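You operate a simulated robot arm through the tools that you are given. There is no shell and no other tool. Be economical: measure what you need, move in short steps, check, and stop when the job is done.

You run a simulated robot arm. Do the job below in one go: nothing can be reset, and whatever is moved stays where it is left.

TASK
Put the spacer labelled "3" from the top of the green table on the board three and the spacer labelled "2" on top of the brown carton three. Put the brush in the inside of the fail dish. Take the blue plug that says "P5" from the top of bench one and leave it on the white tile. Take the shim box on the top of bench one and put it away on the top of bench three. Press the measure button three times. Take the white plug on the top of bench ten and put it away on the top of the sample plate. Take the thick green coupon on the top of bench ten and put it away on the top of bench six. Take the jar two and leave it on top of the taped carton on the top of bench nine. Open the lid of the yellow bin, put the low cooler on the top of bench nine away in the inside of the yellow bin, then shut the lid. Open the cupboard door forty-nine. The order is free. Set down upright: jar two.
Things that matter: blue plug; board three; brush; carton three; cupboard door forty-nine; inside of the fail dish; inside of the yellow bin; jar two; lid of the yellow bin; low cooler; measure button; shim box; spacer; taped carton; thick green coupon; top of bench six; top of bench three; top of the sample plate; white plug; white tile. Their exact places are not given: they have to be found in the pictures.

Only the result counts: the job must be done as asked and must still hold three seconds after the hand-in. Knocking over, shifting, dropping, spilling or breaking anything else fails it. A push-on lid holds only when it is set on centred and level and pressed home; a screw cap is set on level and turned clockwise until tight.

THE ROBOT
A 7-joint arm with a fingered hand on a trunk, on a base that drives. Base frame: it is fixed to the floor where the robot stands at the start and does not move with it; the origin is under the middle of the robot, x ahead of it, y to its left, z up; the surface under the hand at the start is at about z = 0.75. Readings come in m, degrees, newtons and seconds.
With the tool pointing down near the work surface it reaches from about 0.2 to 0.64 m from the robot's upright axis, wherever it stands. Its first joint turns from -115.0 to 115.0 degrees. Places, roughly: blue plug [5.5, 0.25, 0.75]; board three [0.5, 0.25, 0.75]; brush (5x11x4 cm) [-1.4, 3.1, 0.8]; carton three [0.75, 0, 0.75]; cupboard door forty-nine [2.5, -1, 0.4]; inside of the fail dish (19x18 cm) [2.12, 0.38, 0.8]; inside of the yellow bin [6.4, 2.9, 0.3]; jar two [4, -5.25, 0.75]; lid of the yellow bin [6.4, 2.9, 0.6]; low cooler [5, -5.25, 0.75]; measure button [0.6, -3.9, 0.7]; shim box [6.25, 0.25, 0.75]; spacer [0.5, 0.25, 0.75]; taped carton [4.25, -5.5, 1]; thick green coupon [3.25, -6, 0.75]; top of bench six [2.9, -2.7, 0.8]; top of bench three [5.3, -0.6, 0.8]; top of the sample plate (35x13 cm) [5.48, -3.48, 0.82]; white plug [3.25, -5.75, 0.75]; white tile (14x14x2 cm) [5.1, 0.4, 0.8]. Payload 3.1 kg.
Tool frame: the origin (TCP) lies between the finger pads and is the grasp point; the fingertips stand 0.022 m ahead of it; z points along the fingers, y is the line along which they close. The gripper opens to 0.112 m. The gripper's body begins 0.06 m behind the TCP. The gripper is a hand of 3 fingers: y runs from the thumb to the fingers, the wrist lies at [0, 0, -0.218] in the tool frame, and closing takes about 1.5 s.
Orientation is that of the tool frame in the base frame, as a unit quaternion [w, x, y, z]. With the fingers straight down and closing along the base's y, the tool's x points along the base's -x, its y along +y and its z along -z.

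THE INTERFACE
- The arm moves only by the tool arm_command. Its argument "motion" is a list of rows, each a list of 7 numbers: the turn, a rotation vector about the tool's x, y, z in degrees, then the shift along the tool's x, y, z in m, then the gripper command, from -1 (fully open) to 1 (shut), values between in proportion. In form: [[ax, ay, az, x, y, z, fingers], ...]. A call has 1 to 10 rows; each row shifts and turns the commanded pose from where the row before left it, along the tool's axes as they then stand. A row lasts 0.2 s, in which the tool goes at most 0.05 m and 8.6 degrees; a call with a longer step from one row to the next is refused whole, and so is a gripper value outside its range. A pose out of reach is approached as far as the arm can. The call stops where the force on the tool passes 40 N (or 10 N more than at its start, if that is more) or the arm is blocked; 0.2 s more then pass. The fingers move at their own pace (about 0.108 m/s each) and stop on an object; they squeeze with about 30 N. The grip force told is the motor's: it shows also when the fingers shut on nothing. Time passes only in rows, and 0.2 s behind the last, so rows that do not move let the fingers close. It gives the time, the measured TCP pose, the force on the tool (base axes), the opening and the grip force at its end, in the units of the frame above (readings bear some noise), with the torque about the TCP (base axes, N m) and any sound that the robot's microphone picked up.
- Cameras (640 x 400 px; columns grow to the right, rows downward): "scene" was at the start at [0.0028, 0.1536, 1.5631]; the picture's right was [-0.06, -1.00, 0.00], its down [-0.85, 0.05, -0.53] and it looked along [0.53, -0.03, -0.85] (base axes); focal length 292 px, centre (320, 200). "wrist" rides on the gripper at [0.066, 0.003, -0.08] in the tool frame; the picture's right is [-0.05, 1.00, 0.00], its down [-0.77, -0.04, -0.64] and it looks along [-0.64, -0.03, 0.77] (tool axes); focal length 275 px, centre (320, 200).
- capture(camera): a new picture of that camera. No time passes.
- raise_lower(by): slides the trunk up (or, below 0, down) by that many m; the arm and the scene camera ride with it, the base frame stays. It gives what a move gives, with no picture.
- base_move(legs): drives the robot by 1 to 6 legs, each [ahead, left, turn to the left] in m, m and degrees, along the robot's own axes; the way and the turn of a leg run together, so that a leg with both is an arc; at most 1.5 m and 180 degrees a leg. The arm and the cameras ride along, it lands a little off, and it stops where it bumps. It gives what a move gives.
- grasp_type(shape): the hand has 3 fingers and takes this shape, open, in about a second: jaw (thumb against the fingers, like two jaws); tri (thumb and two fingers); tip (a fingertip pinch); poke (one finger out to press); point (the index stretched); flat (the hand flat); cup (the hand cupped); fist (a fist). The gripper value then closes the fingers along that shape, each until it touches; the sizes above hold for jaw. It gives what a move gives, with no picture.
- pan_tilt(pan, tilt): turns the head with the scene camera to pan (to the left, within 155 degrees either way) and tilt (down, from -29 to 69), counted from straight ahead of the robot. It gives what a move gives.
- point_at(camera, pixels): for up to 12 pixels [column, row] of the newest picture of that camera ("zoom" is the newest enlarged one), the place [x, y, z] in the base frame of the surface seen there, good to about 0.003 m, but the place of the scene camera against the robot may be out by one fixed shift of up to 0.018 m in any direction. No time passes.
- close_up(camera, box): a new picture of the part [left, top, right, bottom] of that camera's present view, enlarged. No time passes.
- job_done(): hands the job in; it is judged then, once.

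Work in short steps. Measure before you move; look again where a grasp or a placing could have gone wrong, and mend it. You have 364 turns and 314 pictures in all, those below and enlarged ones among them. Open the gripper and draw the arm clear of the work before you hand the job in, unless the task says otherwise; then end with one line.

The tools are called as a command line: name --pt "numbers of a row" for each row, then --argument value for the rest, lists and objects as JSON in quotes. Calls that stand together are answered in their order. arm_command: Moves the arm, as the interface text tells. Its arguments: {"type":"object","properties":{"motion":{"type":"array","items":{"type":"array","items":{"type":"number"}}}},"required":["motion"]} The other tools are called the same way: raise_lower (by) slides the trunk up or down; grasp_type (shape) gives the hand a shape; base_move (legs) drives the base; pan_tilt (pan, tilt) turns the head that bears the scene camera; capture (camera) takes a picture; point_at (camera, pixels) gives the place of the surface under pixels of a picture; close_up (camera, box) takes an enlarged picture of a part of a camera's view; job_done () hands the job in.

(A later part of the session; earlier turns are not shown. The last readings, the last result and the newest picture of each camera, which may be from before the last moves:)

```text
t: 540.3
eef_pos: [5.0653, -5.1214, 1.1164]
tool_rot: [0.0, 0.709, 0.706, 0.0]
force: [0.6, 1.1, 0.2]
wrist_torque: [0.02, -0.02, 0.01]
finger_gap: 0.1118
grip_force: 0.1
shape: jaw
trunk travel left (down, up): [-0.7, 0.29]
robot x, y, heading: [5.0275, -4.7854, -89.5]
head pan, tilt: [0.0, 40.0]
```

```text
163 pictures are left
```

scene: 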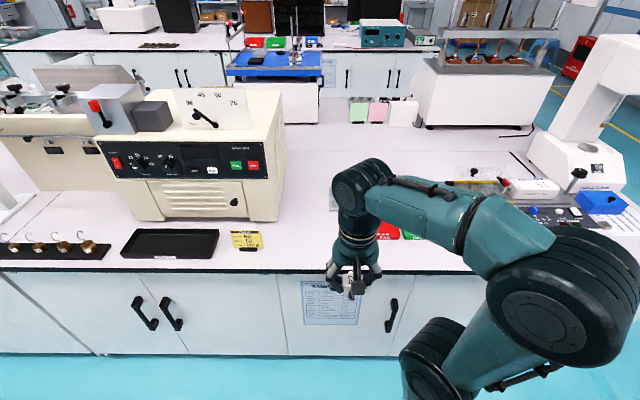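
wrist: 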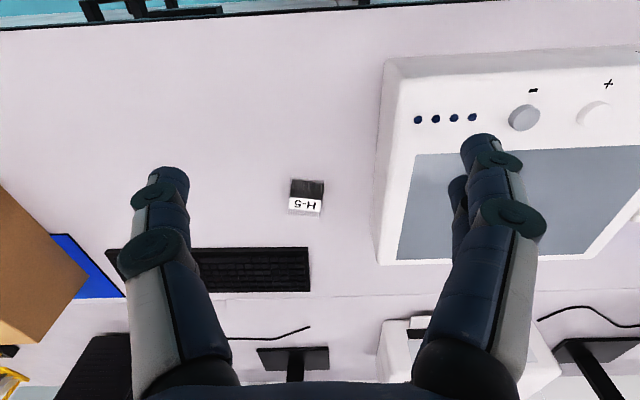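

point_at --camera "wrist" --pixels '[[307, 195], [291, 182], [324, 182], [290, 210], [322, 212], [306, 206], [385, 200]]'

close_up --camera "wrist" --box '[270, 165, 350, 225]'

```text
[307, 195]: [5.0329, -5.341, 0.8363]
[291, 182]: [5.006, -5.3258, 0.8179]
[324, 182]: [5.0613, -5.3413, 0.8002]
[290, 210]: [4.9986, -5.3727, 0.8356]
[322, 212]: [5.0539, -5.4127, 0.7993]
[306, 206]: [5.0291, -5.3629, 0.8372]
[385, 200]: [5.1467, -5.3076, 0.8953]
```

```text
6.67 times, centred on (310, 195) of wrist
```

zoom: 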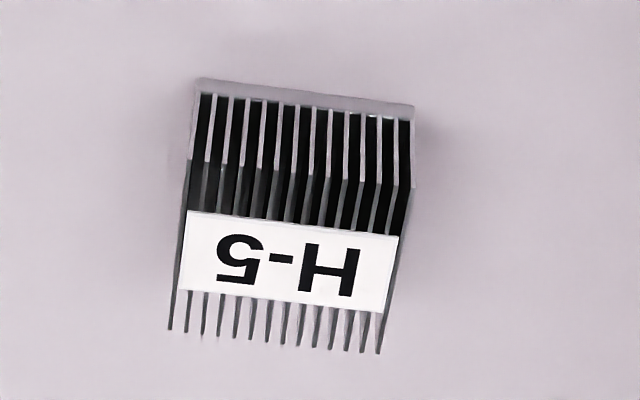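

The cooler's centre is about (5.03,-5.352), turned ~6°. I hover over it, matching the yaw.

arm_command --pt "0 0 0 -0.033 -0.005 0.0237 -1" --pt "0 0 0 -0.033 -0.005 0.0237 -1" --pt "0 0 0 -0.033 -0.005 0.0237 -1" --pt "0 0 0 -0.033 -0.005 0.0237 -1" --pt "0 0 0 -0.033 -0.005 0.0237 -1" --pt "0 0 0 -0.033 -0.005 0.0237 -1" --pt "0 0 0 -0.033 -0.005 0.0237 -0.6" --pt "0 0 6 0 0 0 -0.6" --pt "0 0 0 0 0 0 -0.6"

capture --camera "wrist"

```text
t: 542.3
eef_pos: [5.0279, -5.3522, 0.9504]
tool_rot: [-0.001, 0.744, 0.668, 0.001]
force: [0.4, 0.2, -0.4]
wrist_torque: [-0.01, -0.01, 0.01]
finger_gap: 0.0901
grip_force: 0.1
shape: jaw
trunk travel left (down, up): [-0.7, 0.29]
robot x, y, heading: [5.0297, -4.7821, -89.7]
head pan, tilt: [0.0, 40.0]
```

```text
161 pictures are left
```

wrist: 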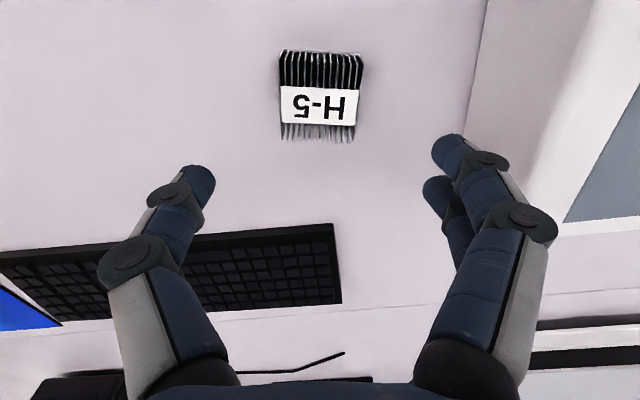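

point_at --camera "wrist" --pixels '[[284, 105], [356, 105], [320, 60], [320, 120], [320, 90], [320, 136]]'

```text
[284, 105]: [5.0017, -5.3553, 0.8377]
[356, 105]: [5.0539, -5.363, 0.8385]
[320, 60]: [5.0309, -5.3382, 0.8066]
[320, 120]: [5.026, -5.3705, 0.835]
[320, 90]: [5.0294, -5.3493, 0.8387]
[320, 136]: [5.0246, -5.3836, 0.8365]
```

Centred within a few mm. I descend to z≈0.827 and grasp, then lift.

arm_command --pt "0 0 0 -0.004 0.001 0.04 -0.6" --pt "0 0 0 0 0 0.04 -0.6" --pt "0 0 0 0 0 0.043 -0.6" --pt "0 0 0 0 0 0 0.2" --pt "0 0 0 0 0 0 1" --pt "0 0 0 0 0 0 1" --pt "0 0 0 0 0 0 1" --pt "0 0 0 0 0 0 1" --pt "0 0 0 0 0 -0.03 1" --pt "0 0 0 0 0 -0.05 1"

capture --camera "wrist"

```text
t: 544.5
eef_pos: [5.0297, -5.355, 0.9071]
tool_rot: [0.0, 0.744, 0.668, 0.0]
force: [0.9, -0.1, -1.3]
wrist_torque: [0.03, 0.01, 0.03]
finger_gap: 0.0517
grip_force: 30.6
shape: jaw
trunk travel left (down, up): [-0.7, 0.29]
robot x, y, heading: [5.0266, -4.7842, -89.6]
head pan, tilt: [0.0, 40.0]
```

```text
160 pictures are left
```

wrist: 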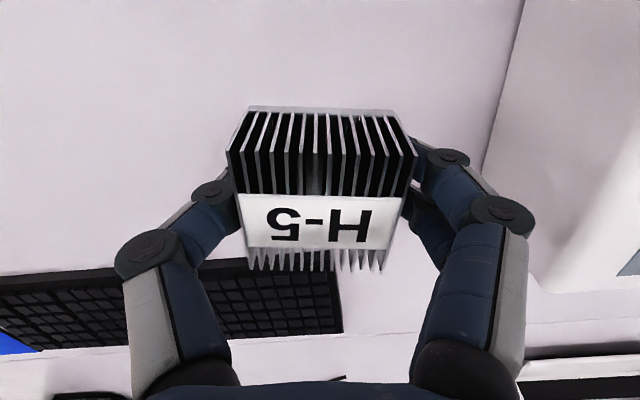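

Cooler held. I retract and drive back round east and north towards the bins at (6.4,2.9).

arm_command --pt "0 0 -6 0 0 -0.04 1" --pt "0 0 0 0.04 0 -0.03 1" --pt "0 0 0 0.045 0 -0.02 1" --pt "0 0 0 0.045 0 -0.02 1" --pt "0 0 0 0.045 0 -0.02 1" --pt "0 0 0 0.045 0 -0.02 1" --pt "0 0 0 0.03 0 -0.02 1"

base_move --legs '[[-0.34, 0, -0.3], [0, 1.03, 0], [0, 1.03, 0], [-1.4, 0, 0], [-1.4, 0, 0], [-1.4, 0, 0]]'

base_move --legs '[[-1.4, 0, 0], [-0.35, 0, 0], [0, 0, 180]]'

pan_tilt --pan 25 --tilt 30

capture --camera "scene"

```text
t: 546.1
eef_pos: [5.0294, -5.104, 1.0782]
tool_rot: [0.001, 0.709, 0.705, 0.0]
force: [0.4, 0.4, -0.7]
wrist_torque: [-0.01, 0.02, 0.0]
finger_gap: 0.0515
grip_force: 30.0
shape: jaw
trunk travel left (down, up): [-0.7, 0.29]
robot x, y, heading: [5.0262, -4.7832, -89.5]
head pan, tilt: [0.0, 40.0]
```

```text
t: 577.9
eef_pos: [7.0176, -0.5588, 1.0784]
tool_rot: [0.0, 0.707, 0.707, 0.001]
force: [-0.3, 0.4, -1.8]
wrist_torque: [-0.01, 0.0, 0.02]
finger_gap: 0.0514
grip_force: 29.9
shape: jaw
trunk travel left (down, up): [-0.7, 0.29]
robot x, y, heading: [7.012, -0.2345, -89.5]
head pan, tilt: [0.0, 40.0]
```

```text
t: 594.1
eef_pos: [6.9722, 1.844, 1.0776]
tool_rot: [0.0, 0.712, -0.703, 0.001]
force: [0.5, 0.3, -1.5]
wrist_torque: [-0.02, -0.01, -0.01]
finger_gap: 0.0513
grip_force: 30.0
shape: jaw
trunk travel left (down, up): [-0.7, 0.29]
robot x, y, heading: [6.9821, 1.5213, 91.5]
head pan, tilt: [0.0, 40.0]
```

```text
t: 595.0
eef_pos: [6.9732, 1.8437, 1.0782]
tool_rot: [0.0, 0.712, -0.703, 0.0]
force: [0.6, -0.5, -1.8]
wrist_torque: [0.0, 0.03, -0.01]
finger_gap: 0.0515
grip_force: 30.3
shape: jaw
trunk travel left (down, up): [-0.7, 0.29]
robot x, y, heading: [6.9778, 1.5254, 91.3]
head pan, tilt: [25.0, 30.0]
```

```text
159 pictures are left
```

scene: 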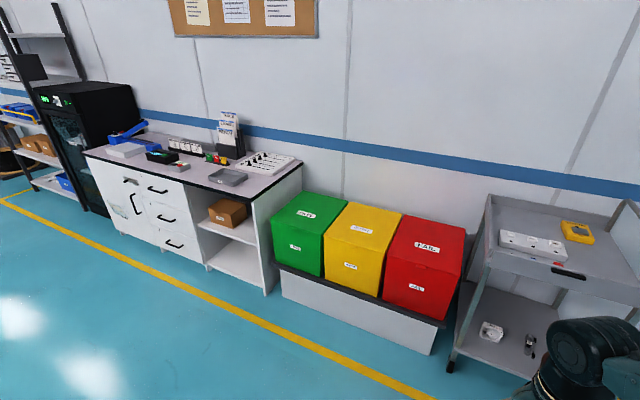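

close_up --camera "scene" --box '[260, 180, 480, 320]'

point_at --camera "scene" --pixels '[[350, 203], [402, 213], [376, 253], [325, 240], [365, 230], [378, 293], [325, 278], [360, 340], [300, 225], [425, 240], [230, 177], [265, 195]]'

```text
2.86 times, centred on (370, 250) of scene
```

zoom: 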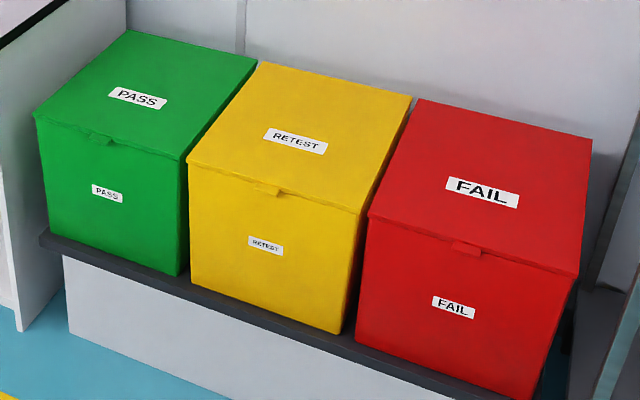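

```text
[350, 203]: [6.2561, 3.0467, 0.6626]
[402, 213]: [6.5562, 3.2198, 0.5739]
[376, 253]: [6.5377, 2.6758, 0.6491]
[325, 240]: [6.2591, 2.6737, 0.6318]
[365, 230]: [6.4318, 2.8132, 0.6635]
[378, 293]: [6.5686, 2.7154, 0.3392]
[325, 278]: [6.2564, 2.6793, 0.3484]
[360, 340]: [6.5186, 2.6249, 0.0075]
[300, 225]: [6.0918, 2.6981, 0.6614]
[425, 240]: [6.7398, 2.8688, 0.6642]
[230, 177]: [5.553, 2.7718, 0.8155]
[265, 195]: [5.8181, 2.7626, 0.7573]
```

The yellow RETEST bin spans x 6.25–6.55, y 2.675–3.05, top 0.655, with a front tab at (6.40,2.66). I'll rest the cooler temporarily on the green bin's lid, so I drive in front of them.

base_move --legs '[[0, 0.72, -1.3], [0.7, 0, 0]]'

pan_tilt --pan 0 --tilt 50

capture --camera "scene"

capture --camera "wrist"

```text
t: 602.3
eef_pos: [6.261, 2.5313, 1.0777]
tool_rot: [0.001, -0.702, 0.712, 0.001]
force: [0.5, 0.3, -0.7]
wrist_torque: [-0.01, 0.04, -0.01]
finger_gap: 0.0515
grip_force: 30.0
shape: jaw
trunk travel left (down, up): [-0.7, 0.29]
robot x, y, heading: [6.2597, 2.2059, 89.8]
head pan, tilt: [25.0, 30.0]
```

```text
t: 603.2
eef_pos: [6.2607, 2.5307, 1.0783]
tool_rot: [0.0, -0.703, 0.711, -0.001]
force: [0.5, 0.3, -0.6]
wrist_torque: [0.0, 0.03, -0.01]
finger_gap: 0.0514
grip_force: 30.0
shape: jaw
trunk travel left (down, up): [-0.7, 0.29]
robot x, y, heading: [6.2622, 2.2076, 89.9]
head pan, tilt: [0.0, 50.0]
```

```text
157 pictures are left
```

scene: 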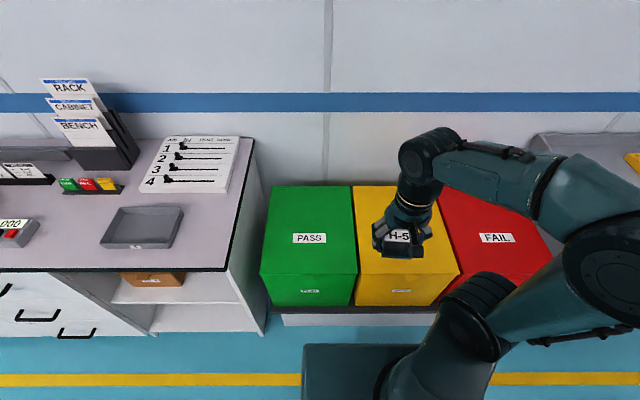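

```text
156 pictures are left
```

wrist: 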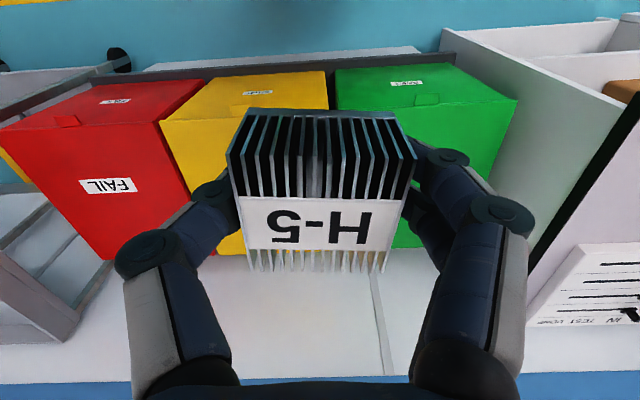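

point_at --camera "scene" --pixels '[[310, 220], [310, 260], [272, 260], [355, 200], [352, 270], [400, 290], [370, 270], [450, 270], [420, 285]]'

point_at --camera "wrist" --pixels '[[340, 100], [435, 115], [515, 100], [180, 110], [450, 80], [425, 100], [258, 92], [262, 105]]'

```text
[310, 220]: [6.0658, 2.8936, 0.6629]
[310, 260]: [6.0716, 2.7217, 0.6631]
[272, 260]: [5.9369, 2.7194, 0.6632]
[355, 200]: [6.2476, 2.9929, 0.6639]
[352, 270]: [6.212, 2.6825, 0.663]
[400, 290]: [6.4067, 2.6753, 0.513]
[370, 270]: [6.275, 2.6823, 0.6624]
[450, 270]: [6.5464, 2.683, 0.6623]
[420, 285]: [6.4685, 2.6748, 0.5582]
```

```text
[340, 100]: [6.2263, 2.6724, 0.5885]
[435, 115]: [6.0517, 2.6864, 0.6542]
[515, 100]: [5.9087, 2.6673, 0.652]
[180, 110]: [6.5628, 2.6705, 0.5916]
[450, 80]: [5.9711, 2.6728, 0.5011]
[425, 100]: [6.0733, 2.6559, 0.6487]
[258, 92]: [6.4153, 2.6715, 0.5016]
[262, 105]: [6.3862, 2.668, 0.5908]
```

Green lid top is z≈0.655. I come closer, lower the trunk 12 cm and set the cooler over (6.07,2.80).

base_move --legs '[[0.06, 0.1, 0]]'

raise_lower --by -0.12

arm_command --pt "0 0 0 -0.0297 0.0134 0.0286 1" --pt "0 0 0 -0.0297 0.0134 0.0286 1" --pt "0 0 0 -0.0297 0.0134 0.0286 1" --pt "0 0 0 -0.0297 0.0134 0.0286 1" --pt "0 0 0 -0.0297 0.0134 0.0286 1" --pt "0 0 0 -0.0297 0.0134 0.0286 1" --pt "0 0 0 -0.0297 0.0134 0.0286 1" --pt "0 0 0 0 0 0 1"

capture --camera "wrist"

```text
t: 604.5
eef_pos: [6.1594, 2.592, 1.0775]
tool_rot: [0.0, -0.703, 0.712, 0.0]
force: [-0.3, -0.3, -2.0]
wrist_torque: [-0.02, 0.03, 0.01]
finger_gap: 0.0514
grip_force: 30.1
shape: jaw
trunk travel left (down, up): [-0.7, 0.29]
robot x, y, heading: [6.1616, 2.2681, 89.9]
head pan, tilt: [0.0, 50.0]
```

```text
t: 606.0
eef_pos: [6.1597, 2.5904, 0.9579]
tool_rot: [0.0, -0.703, 0.711, -0.001]
force: [-0.3, 0.1, -1.0]
wrist_torque: [0.01, -0.02, -0.02]
finger_gap: 0.0515
grip_force: 30.0
shape: jaw
trunk travel left (down, up): [-0.58, 0.41]
robot x, y, heading: [6.1621, 2.2697, 89.9]
head pan, tilt: [0.0, 50.0]
```

```text
t: 607.8
eef_pos: [6.0694, 2.8021, 0.7558]
tool_rot: [0.0, -0.703, 0.711, 0.0]
force: [0.3, 0.6, -0.9]
wrist_torque: [0.02, 0.02, 0.01]
finger_gap: 0.0514
grip_force: 29.7
shape: jaw
trunk travel left (down, up): [-0.58, 0.41]
robot x, y, heading: [6.1575, 2.2671, 89.7]
head pan, tilt: [0.0, 50.0]
```

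```text
155 pictures are left
```

wrist: 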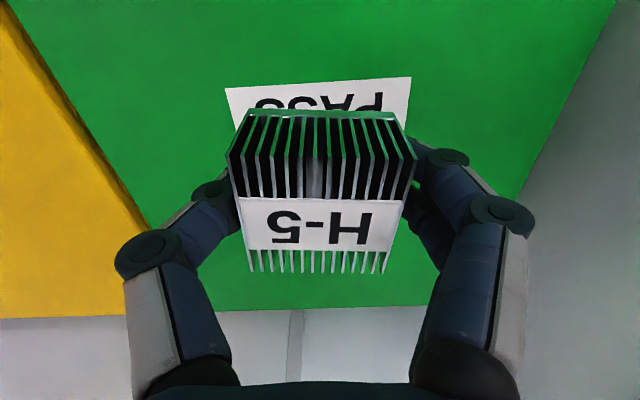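

I lower it onto the lid and release.

arm_command --pt "0 0 0 0 0 0.035 1" --pt "0 0 0 0 0 0.025 1" --pt "0 0 0 0 0 0.01 1" --pt "0 0 0 0 0 0.003 1" --pt "0 0 0 0 0 0 1"

arm_command --pt "0 0 0 0 0 0.001 1" --pt "0 0 0 0 0 0 0.3" --pt "0 0 0 0 0 0 -0.3" --pt "0 0 0 0 0 0 -0.6" --pt "0 0 0 0 0 -0.02 -0.6" --pt "0 0 0 0 0 -0.04 -0.6" --pt "0 0 0 0 0 -0.05 -1" --pt "0 0 0 0 0 -0.05 -1"

capture --camera "wrist"

```text
t: 609.0
eef_pos: [6.0682, 2.7998, 0.6839]
tool_rot: [0.0, -0.703, 0.711, 0.0]
force: [0.0, 0.2, -1.6]
wrist_torque: [-0.02, 0.01, 0.0]
finger_gap: 0.0513
grip_force: 29.7
shape: jaw
trunk travel left (down, up): [-0.58, 0.41]
robot x, y, heading: [6.1657, 2.2662, 89.8]
head pan, tilt: [0.0, 50.0]
```

```text
t: 610.8
eef_pos: [6.0691, 2.7975, 0.8441]
tool_rot: [0.0, -0.702, 0.712, 0.0]
force: [-0.5, 0.2, 0.8]
wrist_torque: [-0.04, -0.01, 0.01]
finger_gap: 0.1121
grip_force: 0.0
shape: jaw
trunk travel left (down, up): [-0.58, 0.41]
robot x, y, heading: [6.1595, 2.2721, 90.1]
head pan, tilt: [0.0, 50.0]
```

```text
154 pictures are left
```

wrist: 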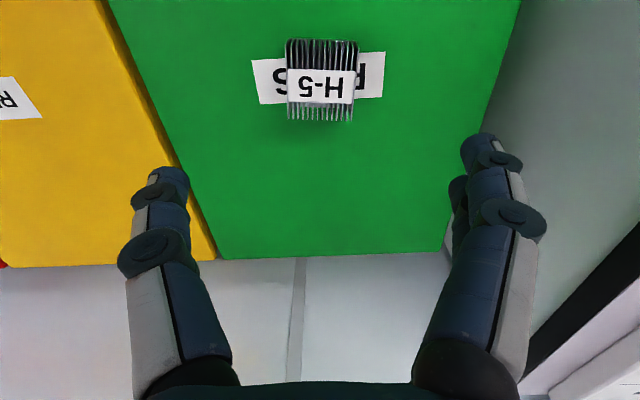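

Cooler is parked. I measure the lids' back edges and the wall behind.

point_at --camera "wrist" --pixels '[[100, 255], [320, 252], [320, 290], [100, 290], [60, 150], [160, 200], [3, 262]]'

```text
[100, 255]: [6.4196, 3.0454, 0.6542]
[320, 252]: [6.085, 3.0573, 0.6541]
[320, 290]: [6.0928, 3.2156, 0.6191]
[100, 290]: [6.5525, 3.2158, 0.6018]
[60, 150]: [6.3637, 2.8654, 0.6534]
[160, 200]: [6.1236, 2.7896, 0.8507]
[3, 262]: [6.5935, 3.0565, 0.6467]
```

I move to x≈6.40, back off, and turn the hand to point horizontally at the bin.

base_move --legs '[[-0.3, -0.24, 0]]'

arm_command --pt "0 0 0 0 -0.045 0 -1" --pt "0 0 0 0 -0.045 0 -1" --pt "0 0 0 -0.03 0 0 -1" --pt "0 0 0 -0.03 0 0 -1"

arm_command --pt "0 -8.5 0 0 0 0 -1" --pt "0 -8.5 0 0 0 0 -1" --pt "0 -8.5 0 0 0 0 -1" --pt "0 -8.5 0 0 0 0 -1" --pt "0 -8.5 0 0 0 0 -1" --pt "0 -8.5 0 0 0 0 -1" --pt "0 -8.5 0 0 0 0 -1" --pt "0 -8.5 0 0 0 0 -1" --pt "0 -8.5 0 0 0 0 -1" --pt "0 -8.5 0 0 0 0 0.5"

arm_command --pt "0 -5 0 0 0 0 0.8" --pt "0 0 0 0 0 0 0.8" --pt "0 0 0 0 0 0 0.8" --pt "0 0 0 0 0 0 0.8"

capture --camera "scene"

```text
t: 613.2
eef_pos: [6.3085, 2.4955, 0.8438]
tool_rot: [0.0, -0.703, 0.712, 0.0]
force: [0.3, -1.2, 0.3]
wrist_torque: [0.02, 0.05, 0.01]
finger_gap: 0.112
grip_force: 0.0
shape: jaw
trunk travel left (down, up): [-0.58, 0.41]
robot x, y, heading: [6.402, 1.9657, 89.8]
head pan, tilt: [0.0, 50.0]
```

```text
t: 614.2
eef_pos: [6.4014, 2.5562, 0.8432]
tool_rot: [0.0, -0.702, 0.712, 0.0]
force: [0.7, -0.1, 0.3]
wrist_torque: [0.02, -0.07, 0.05]
finger_gap: 0.1118
grip_force: 0.1
shape: jaw
trunk travel left (down, up): [-0.58, 0.41]
robot x, y, heading: [6.4039, 1.9655, 89.9]
head pan, tilt: [0.0, 50.0]
```

```text
t: 616.4
eef_pos: [6.3986, 2.5552, 0.8438]
tool_rot: [0.482, -0.518, 0.524, 0.474]
force: [0.7, -0.2, 0.1]
wrist_torque: [0.0, 0.03, -0.04]
finger_gap: 0.0307
grip_force: 0.0
shape: jaw
trunk travel left (down, up): [-0.58, 0.41]
robot x, y, heading: [6.3991, 1.9621, 89.7]
head pan, tilt: [0.0, 50.0]
```

```text
t: 617.4
eef_pos: [6.4006, 2.5556, 0.8433]
tool_rot: [0.504, -0.496, 0.504, 0.496]
force: [-0.4, 0.2, -0.8]
wrist_torque: [0.02, 0.0, -0.02]
finger_gap: 0.0114
grip_force: 0.1
shape: jaw
trunk travel left (down, up): [-0.58, 0.41]
robot x, y, heading: [6.4009, 1.9653, 89.9]
head pan, tilt: [0.0, 50.0]
```

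```text
153 pictures are left
```

scene: 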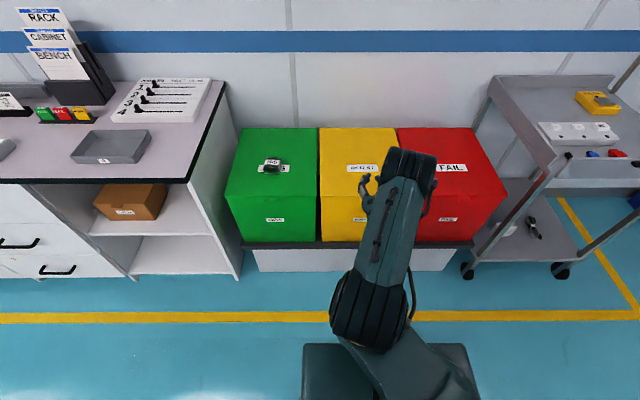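

I lower the trunk 0.25 so that the fingertips come below the tab, and look.

raise_lower --by -0.25

capture --camera "wrist"

point_at --camera "wrist" --pixels '[[320, 150], [320, 100], [320, 180], [300, 160]]'

```text
t: 620.0
eef_pos: [6.4003, 2.5543, 0.5946]
tool_rot: [0.504, -0.497, 0.503, 0.496]
force: [0.0, 0.1, -0.2]
wrist_torque: [0.01, 0.02, -0.01]
finger_gap: 0.0117
grip_force: 0.0
shape: jaw
trunk travel left (down, up): [-0.33, 0.66]
robot x, y, heading: [6.4041, 1.964, 89.6]
head pan, tilt: [0.0, 50.0]
```

```text
152 pictures are left
```

wrist: 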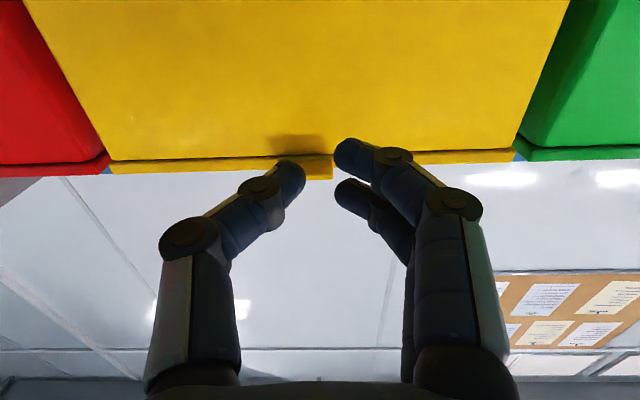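

```text
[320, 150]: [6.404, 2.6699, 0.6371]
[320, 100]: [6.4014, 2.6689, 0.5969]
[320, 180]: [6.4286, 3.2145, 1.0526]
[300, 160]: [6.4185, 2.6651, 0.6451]
```

The tab centre is near x≈6.41. I align x, go 1 cm lower, and advance until tips nearly touch the bin front under the tab.

arm_command --pt "0 0 0 0.01 -0.015 0 0.8" --pt "0 0 0 0 0 0.04 0.8" --pt "0 0 0 0 0 0.04 0.8" --pt "0 0 0 0 0 0.008 0.8" --pt "0 0 0 0 0 0 0.8"

capture --camera "wrist"

```text
t: 621.2
eef_pos: [6.4161, 2.644, 0.5838]
tool_rot: [0.503, -0.497, 0.503, 0.497]
force: [0.0, 0.1, 0.7]
wrist_torque: [0.01, -0.01, 0.02]
finger_gap: 0.0114
grip_force: 0.1
shape: jaw
trunk travel left (down, up): [-0.33, 0.66]
robot x, y, heading: [6.3982, 1.9711, 89.7]
head pan, tilt: [0.0, 50.0]
```

```text
151 pictures are left
```

wrist: 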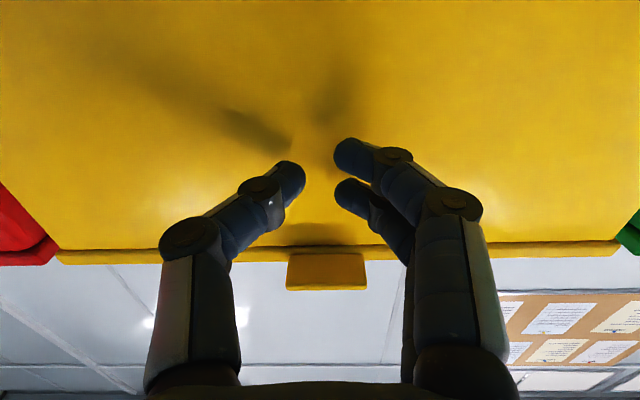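

The tab is right above the fingers. I raise in steps to lift it.

arm_command --pt "0 0 0 -0.02 0 0 0.8" --pt "0 0 0 -0.02 0 0 0.8" --pt "0 0 0 -0.02 0 0 0.8" --pt "0 0 0 -0.02 0 0 0.8" --pt "0 0 0 0 0 0 0.8"

capture --camera "scene"

capture --camera "wrist"

```text
t: 622.4
eef_pos: [6.4163, 2.6435, 0.6638]
tool_rot: [0.504, -0.497, 0.504, 0.496]
force: [0.2, 0.7, -1.2]
wrist_torque: [-0.04, -0.02, 0.0]
finger_gap: 0.0115
grip_force: 0.0
shape: jaw
trunk travel left (down, up): [-0.33, 0.66]
robot x, y, heading: [6.3979, 1.9649, 89.8]
head pan, tilt: [0.0, 50.0]
```

```text
150 pictures are left
```

scene: 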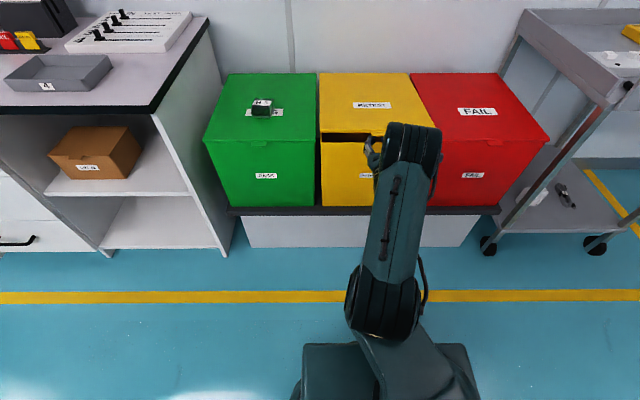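

```text
149 pictures are left
```

wrist: 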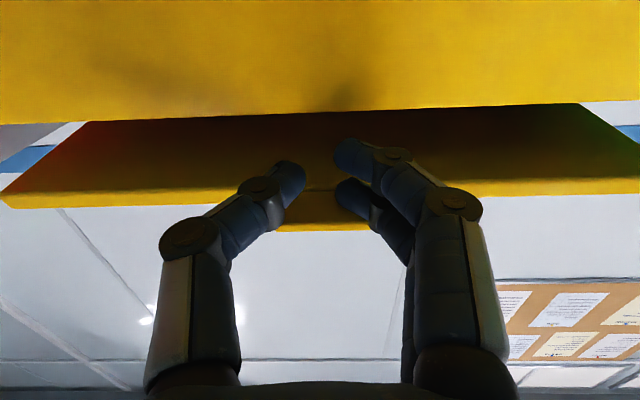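

The lid is rising. I follow the arc up and forward.

arm_command --pt "0 0 0 -0.045 0 0.015 0.8" --pt "0 0 0 -0.045 0 0.018 0.8" --pt "0 0 0 -0.042 0 0.022 0.8" --pt "0 0 0 -0.04 0 0.025 0.8" --pt "0 0 0 -0.035 0 0.03 0.8" --pt "0 0 0 0 0 0 0.8"

capture --camera "scene"

```text
t: 623.8
eef_pos: [6.4178, 2.7536, 0.871]
tool_rot: [0.504, -0.496, 0.504, 0.496]
force: [0.0, -0.8, -1.0]
wrist_torque: [-0.03, 0.02, -0.02]
finger_gap: 0.0117
grip_force: 0.0
shape: jaw
trunk travel left (down, up): [-0.33, 0.66]
robot x, y, heading: [6.398, 1.9713, 90.0]
head pan, tilt: [0.0, 50.0]
```

```text
148 pictures are left
```

scene: 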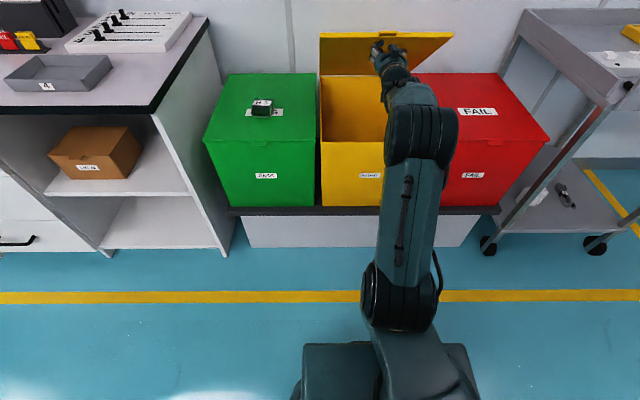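

Lid is at ~50°. I raise a little and push on with the base.

arm_command --pt "0 0 0 -0.03 0 0.02 0.8" --pt "0 0 0 -0.02 0 0.01 0.8"

base_move --legs '[[0.17, 0, 0]]'

capture --camera "scene"

```text
t: 624.4
eef_pos: [6.4197, 2.7846, 0.921]
tool_rot: [0.504, -0.497, 0.503, 0.495]
force: [-1.2, -0.7, -0.9]
wrist_torque: [-0.04, -0.01, 0.03]
finger_gap: 0.0113
grip_force: 0.1
shape: jaw
trunk travel left (down, up): [-0.33, 0.66]
robot x, y, heading: [6.4042, 1.9656, 89.8]
head pan, tilt: [0.0, 50.0]
```

```text
t: 625.8
eef_pos: [6.4183, 2.956, 0.9194]
tool_rot: [0.503, -0.497, 0.503, 0.496]
force: [0.4, 0.0, -0.4]
wrist_torque: [-0.05, -0.02, 0.03]
finger_gap: 0.0113
grip_force: 0.3
shape: jaw
trunk travel left (down, up): [-0.33, 0.66]
robot x, y, heading: [6.3991, 2.1418, 89.8]
head pan, tilt: [0.0, 50.0]
```

```text
147 pictures are left
```

scene: 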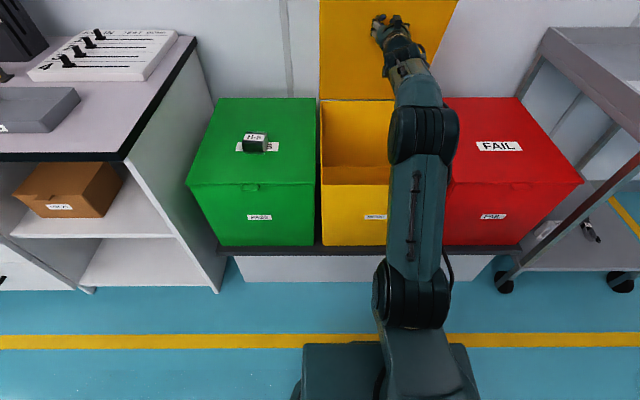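

About 80°. I push ahead another 10 cm so it leans past vertical.

base_move --legs '[[0.1, 0, 0]]'

arm_command --pt "0 0 0 0 0 0.02 0.8" --pt "0 0 0 0 0 0.01 0.8"

capture --camera "scene"

```text
t: 627.0
eef_pos: [6.4191, 3.0573, 0.9205]
tool_rot: [0.504, -0.496, 0.504, 0.495]
force: [0.9, -0.1, 0.4]
wrist_torque: [0.02, -0.02, 0.02]
finger_gap: 0.0115
grip_force: 0.0
shape: jaw
trunk travel left (down, up): [-0.33, 0.66]
robot x, y, heading: [6.4016, 2.2411, 89.8]
head pan, tilt: [0.0, 50.0]
```

```text
t: 627.6
eef_pos: [6.4199, 3.086, 0.9192]
tool_rot: [0.503, -0.497, 0.503, 0.496]
force: [-1.2, 0.2, -0.3]
wrist_torque: [-0.01, -0.02, -0.01]
finger_gap: 0.0113
grip_force: 0.0
shape: jaw
trunk travel left (down, up): [-0.33, 0.66]
robot x, y, heading: [6.3993, 2.2379, 89.4]
head pan, tilt: [0.0, 50.0]
```

```text
146 pictures are left
```

scene: 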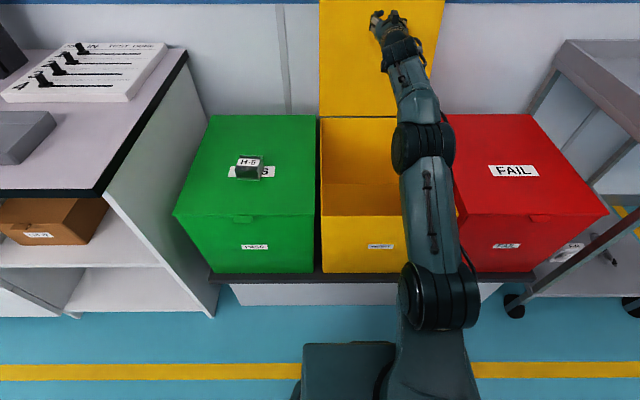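

point_at --camera "scene" --pixels '[[340, 10], [340, 60], [340, 110], [345, 160], [435, 40]]'

```text
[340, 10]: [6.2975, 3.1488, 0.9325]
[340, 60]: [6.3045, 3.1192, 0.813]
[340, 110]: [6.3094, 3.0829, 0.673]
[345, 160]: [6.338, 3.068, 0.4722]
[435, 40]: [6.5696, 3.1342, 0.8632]
```

Lid leans past vertical (~105°). I withdraw, restore the hand downward and go for the cooler.

base_move --legs '[[-0.5, 0, 0]]'

raise_lower --by 0.25

arm_command --pt "0 8.5 0 0 0 -0.03 -1" --pt "0 8.5 0 0 0 -0.03 -1" --pt "0 8.5 0 0 0 -0.03 -1" --pt "0 8.5 0 0 0 0 -1" --pt "0 8.5 0 0 0 0 -1" --pt "0 8.5 0 0 0 0 -1" --pt "0 8.5 0 0 0 0 -1" --pt "0 8.5 0 0 0 0 -1" --pt "0 8.5 0 0 0 0 -1" --pt "0 8.5 0 0 0 0 -1"

capture --camera "scene"

```text
t: 630.5
eef_pos: [6.421, 2.5866, 0.9203]
tool_rot: [0.504, -0.496, 0.504, 0.496]
force: [0.1, 0.4, 0.1]
wrist_torque: [-0.02, -0.02, 0.0]
finger_gap: 0.0115
grip_force: 0.0
shape: jaw
trunk travel left (down, up): [-0.33, 0.66]
robot x, y, heading: [6.3959, 1.7374, 89.6]
head pan, tilt: [0.0, 50.0]
```

```text
t: 633.1
eef_pos: [6.422, 2.5859, 1.1697]
tool_rot: [0.505, -0.495, 0.505, 0.495]
force: [-0.8, 0.5, 0.1]
wrist_torque: [-0.02, -0.02, 0.03]
finger_gap: 0.0111
grip_force: 0.2
shape: jaw
trunk travel left (down, up): [-0.58, 0.41]
robot x, y, heading: [6.3992, 1.7393, 89.6]
head pan, tilt: [0.0, 50.0]
```

```text
t: 635.3
eef_pos: [6.421, 2.3329, 1.0909]
tool_rot: [0.071, -0.696, 0.711, 0.07]
force: [0.6, -0.3, 0.0]
wrist_torque: [0.0, -0.03, -0.04]
finger_gap: 0.1118
grip_force: 0.0
shape: jaw
out of reach, approached as far as the arm can: row 4, 5, 6, 7, 8, 9, 10
trunk travel left (down, up): [-0.58, 0.41]
robot x, y, heading: [6.3977, 1.7397, 89.7]
head pan, tilt: [0.0, 50.0]
```

```text
145 pictures are left
```

scene: 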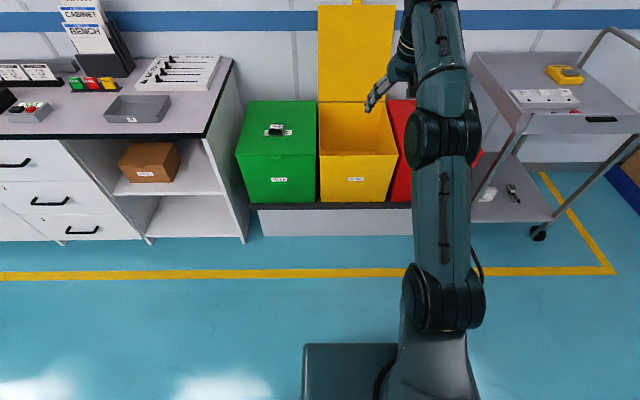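

Lid stays open. I finish levelling the hand and retract it a bit.

arm_command --pt "0 5 0 0.04 0 0.02 -1" --pt "0 4 0 0.04 0 0.02 -1" --pt "0 0 0 0.04 0 0.02 -1" --pt "0 0 0 0.03 0 0 -1"

```text
t: 636.3
eef_pos: [6.4166, 2.1898, 1.0225]
tool_rot: [-0.001, -0.699, 0.715, 0.0]
force: [0.8, 0.0, 0.5]
wrist_torque: [-0.03, -0.01, 0.03]
finger_gap: 0.1118
grip_force: 0.0
shape: jaw
trunk travel left (down, up): [-0.58, 0.41]
robot x, y, heading: [6.3963, 1.7441, 89.6]
head pan, tilt: [0.0, 50.0]
```

base_move --legs '[[0.52, 0.24, 0.3]]'

arm_command --pt "0 0 0 -0.015 0.02 0.03 -1" --pt "0 0 0 -0.015 0.02 0.03 -1" --pt "0 0 0 -0.015 0.02 0.03 -1" --pt "0 0 0 -0.015 0.02 0.03 -1" --pt "0 0 0 -0.015 0.02 0.03 -1" --pt "0 0 0 0 0 0 -1"

capture --camera "wrist"

```text
t: 639.6
eef_pos: [6.1797, 2.714, 1.021]
tool_rot: [-0.003, -0.701, 0.713, -0.001]
force: [-0.4, -0.2, 0.0]
wrist_torque: [0.0, 0.02, 0.02]
finger_gap: 0.1118
grip_force: 0.1
shape: jaw
trunk travel left (down, up): [-0.58, 0.41]
robot x, y, heading: [6.1633, 2.2632, 89.6]
head pan, tilt: [0.0, 50.0]
```

```text
t: 641.0
eef_pos: [6.0816, 2.7891, 0.872]
tool_rot: [-0.002, -0.701, 0.713, 0.0]
force: [0.4, -0.8, 0.2]
wrist_torque: [-0.03, 0.02, -0.03]
finger_gap: 0.112
grip_force: 0.1
shape: jaw
trunk travel left (down, up): [-0.58, 0.41]
robot x, y, heading: [6.1614, 2.2655, 89.8]
head pan, tilt: [0.0, 50.0]
```

```text
144 pictures are left
```

wrist: 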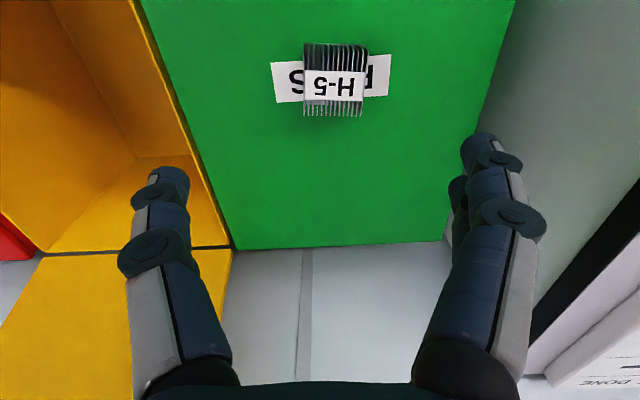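

point_at --camera "wrist" --pixels '[[306, 85], [364, 85], [335, 55], [335, 115], [335, 85], [90, 150], [150, 180]]'

```text
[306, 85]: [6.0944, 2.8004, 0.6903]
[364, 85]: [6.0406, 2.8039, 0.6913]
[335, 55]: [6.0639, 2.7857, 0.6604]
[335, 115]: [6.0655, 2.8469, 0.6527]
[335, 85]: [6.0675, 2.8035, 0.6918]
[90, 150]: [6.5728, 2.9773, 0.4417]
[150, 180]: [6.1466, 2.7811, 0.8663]
```

Cooler centre (6.0675,2.803). I descend, grasp and lift.

arm_command --pt "0 0 0 -0.014 0.014 0.03 -0.6" --pt "0 0 0 0 0 0.04 -0.6" --pt "0 0 0 0 0 0.04 -0.6" --pt "0 0 0 0 0 0.04 -0.6" --pt "0 0 0 0 0 0.039 -0.6" --pt "0 0 0 0 0 0 0.5" --pt "0 0 0 0 0 0 1" --pt "0 0 0 0 0 0 1" --pt "0 0 0 0 0 0 1" --pt "0 0 0 0 0 0 1"

arm_command --pt "0 0 0 0 0 -0.03 1" --pt "0 0 0 0 0 -0.045 1" --pt "0 0 0 0 0 -0.045 1" --pt "0 0 0 0 0 -0.045 1"

capture --camera "wrist"

```text
t: 643.2
eef_pos: [6.0672, 2.8015, 0.6842]
tool_rot: [-0.003, -0.701, 0.713, -0.001]
force: [-0.4, 0.1, -0.6]
wrist_torque: [-0.02, -0.01, -0.02]
finger_gap: 0.0515
grip_force: 29.4
shape: jaw
trunk travel left (down, up): [-0.58, 0.41]
robot x, y, heading: [6.1619, 2.2615, 89.8]
head pan, tilt: [0.0, 50.0]
```

```text
t: 644.2
eef_pos: [6.0669, 2.8028, 0.8485]
tool_rot: [-0.003, -0.702, 0.712, 0.0]
force: [0.7, 0.4, -1.6]
wrist_torque: [0.0, -0.02, -0.02]
finger_gap: 0.0515
grip_force: 30.0
shape: jaw
trunk travel left (down, up): [-0.58, 0.41]
robot x, y, heading: [6.1628, 2.2635, 89.7]
head pan, tilt: [0.0, 50.0]
```

```text
143 pictures are left
```

wrist: 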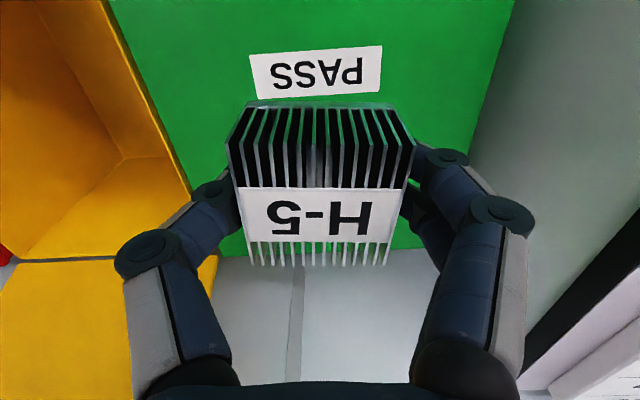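

Held. I shift right over the open yellow bin.

base_move --legs '[[0, -0.28, 0]]'

arm_command --pt "0 0 0 -0.02 -0.025 0 1" --pt "0 0 0 -0.02 -0.025 0 1" --pt "0 0 0 0 0 0 1"

capture --camera "wrist"

capture --camera "scene"

```text
t: 646.1
eef_pos: [6.3414, 2.8019, 0.8481]
tool_rot: [-0.002, -0.702, 0.712, -0.002]
force: [0.3, 0.3, -0.9]
wrist_torque: [0.01, -0.01, 0.0]
finger_gap: 0.0516
grip_force: 30.4
shape: jaw
trunk travel left (down, up): [-0.58, 0.41]
robot x, y, heading: [6.4348, 2.2618, 90.0]
head pan, tilt: [0.0, 50.0]
```

```text
t: 646.9
eef_pos: [6.3933, 2.8413, 0.8485]
tool_rot: [-0.002, -0.702, 0.712, 0.0]
force: [-0.2, 0.1, -1.5]
wrist_torque: [-0.02, -0.02, -0.01]
finger_gap: 0.0516
grip_force: 30.4
shape: jaw
trunk travel left (down, up): [-0.58, 0.41]
robot x, y, heading: [6.4363, 2.26, 89.9]
head pan, tilt: [0.0, 50.0]
```

```text
142 pictures are left
```

wrist: 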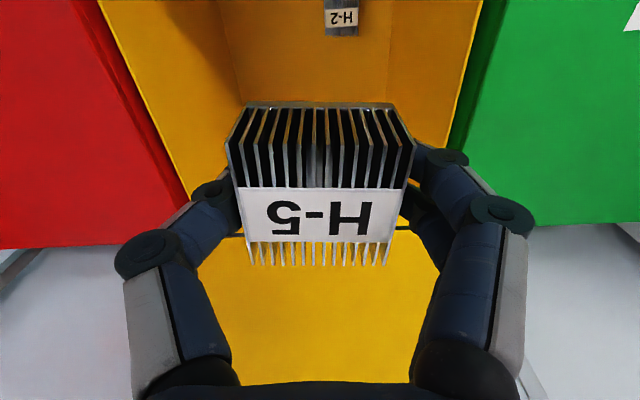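

```text
141 pictures are left
```

scene: 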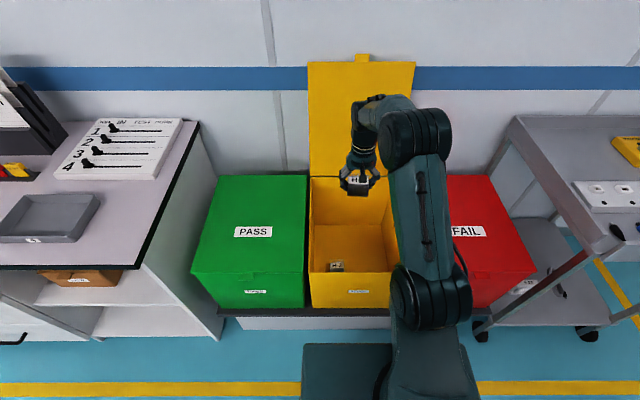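

A cooler H-2 already lies in the bin. I measure it, the floor and walls.

point_at --camera "scene" --pixels '[[337, 266], [330, 225], [375, 260], [350, 240], [315, 200], [390, 275], [312, 280], [395, 190]]'

point_at --camera "wrist" --pixels '[[342, 15], [400, 60], [270, 60], [425, 100], [240, 98], [350, 50]]'

close_up --camera "scene" --box '[290, 160, 430, 300]'

```text
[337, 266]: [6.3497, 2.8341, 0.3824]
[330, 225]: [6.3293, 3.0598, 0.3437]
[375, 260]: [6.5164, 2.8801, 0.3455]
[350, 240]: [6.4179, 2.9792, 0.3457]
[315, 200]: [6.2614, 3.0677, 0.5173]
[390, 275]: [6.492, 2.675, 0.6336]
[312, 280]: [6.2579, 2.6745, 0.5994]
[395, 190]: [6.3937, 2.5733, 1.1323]
```

```text
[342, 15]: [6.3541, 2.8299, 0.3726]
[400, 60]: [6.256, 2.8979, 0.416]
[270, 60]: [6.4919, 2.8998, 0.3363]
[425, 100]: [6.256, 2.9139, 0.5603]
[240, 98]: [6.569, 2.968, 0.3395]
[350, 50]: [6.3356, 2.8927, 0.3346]
```

```text
2.86 times, centred on (360, 230) of scene
```

zoom: 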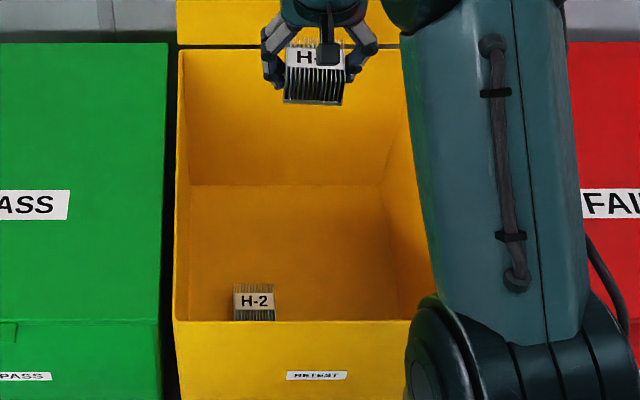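

H-2 lies at (6.352,2.83); floor z≈0.337. I'll put H-5 at about (6.475,2.905), so shift and start lowering by the trunk.

base_move --legs '[[0.06, 0, 0]]'

arm_command --pt "0 0 0 0 -0.04 0 1" --pt "0 0 0 0 -0.04 0 1" --pt "0 0 0 0 0 0 1"

raise_lower --by -0.2

capture --camera "scene"

capture --camera "wrist"

```text
t: 647.9
eef_pos: [6.3923, 2.9028, 0.8479]
tool_rot: [-0.004, -0.702, 0.712, -0.001]
force: [0.2, 0.1, -1.8]
wrist_torque: [-0.02, -0.01, -0.02]
finger_gap: 0.0517
grip_force: 30.1
shape: jaw
trunk travel left (down, up): [-0.58, 0.41]
robot x, y, heading: [6.44, 2.3212, 89.8]
head pan, tilt: [0.0, 50.0]
```

```text
t: 648.7
eef_pos: [6.4742, 2.9003, 0.8482]
tool_rot: [-0.002, -0.702, 0.712, -0.002]
force: [0.5, 0.2, -1.1]
wrist_torque: [0.0, 0.0, -0.02]
finger_gap: 0.0514
grip_force: 30.0
shape: jaw
trunk travel left (down, up): [-0.58, 0.41]
robot x, y, heading: [6.439, 2.3219, 90.0]
head pan, tilt: [0.0, 50.0]
```

```text
t: 650.9
eef_pos: [6.4733, 2.9022, 0.6474]
tool_rot: [-0.002, -0.702, 0.713, -0.001]
force: [-0.1, -0.3, -0.6]
wrist_torque: [0.03, 0.01, -0.02]
finger_gap: 0.0515
grip_force: 30.0
shape: jaw
trunk travel left (down, up): [-0.38, 0.61]
robot x, y, heading: [6.4379, 2.3198, 90.1]
head pan, tilt: [0.0, 50.0]
```

```text
139 pictures are left
```

scene: 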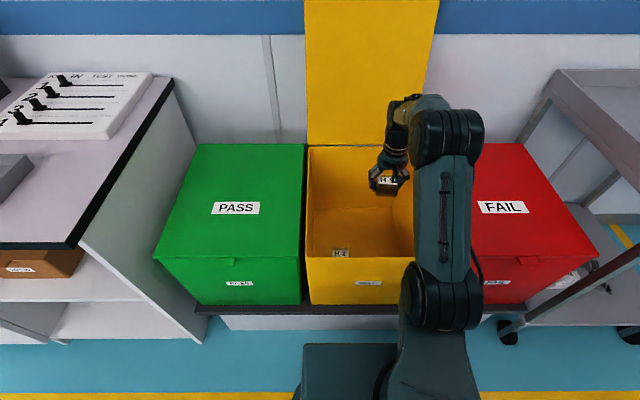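

```text
138 pictures are left
```

wrist: 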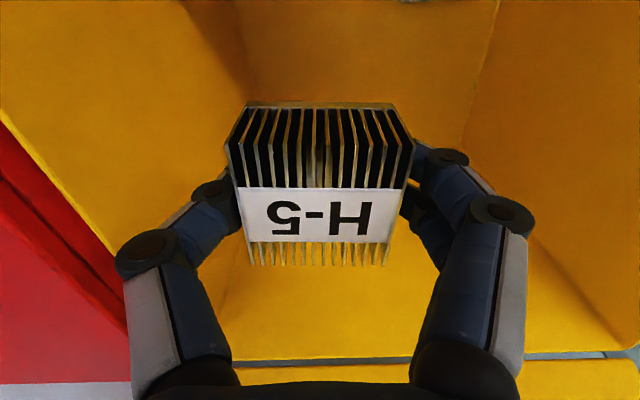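

I check the forearm heights over the front rim.

point_at --camera "scene" --pixels '[[447, 135], [445, 180], [443, 220], [441, 260], [440, 300], [405, 115], [395, 150]]'

```text
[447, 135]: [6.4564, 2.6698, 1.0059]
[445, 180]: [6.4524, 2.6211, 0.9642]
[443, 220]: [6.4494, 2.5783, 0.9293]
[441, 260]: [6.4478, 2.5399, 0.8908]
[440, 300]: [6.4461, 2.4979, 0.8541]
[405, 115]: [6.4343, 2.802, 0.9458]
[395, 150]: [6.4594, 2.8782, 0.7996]
```

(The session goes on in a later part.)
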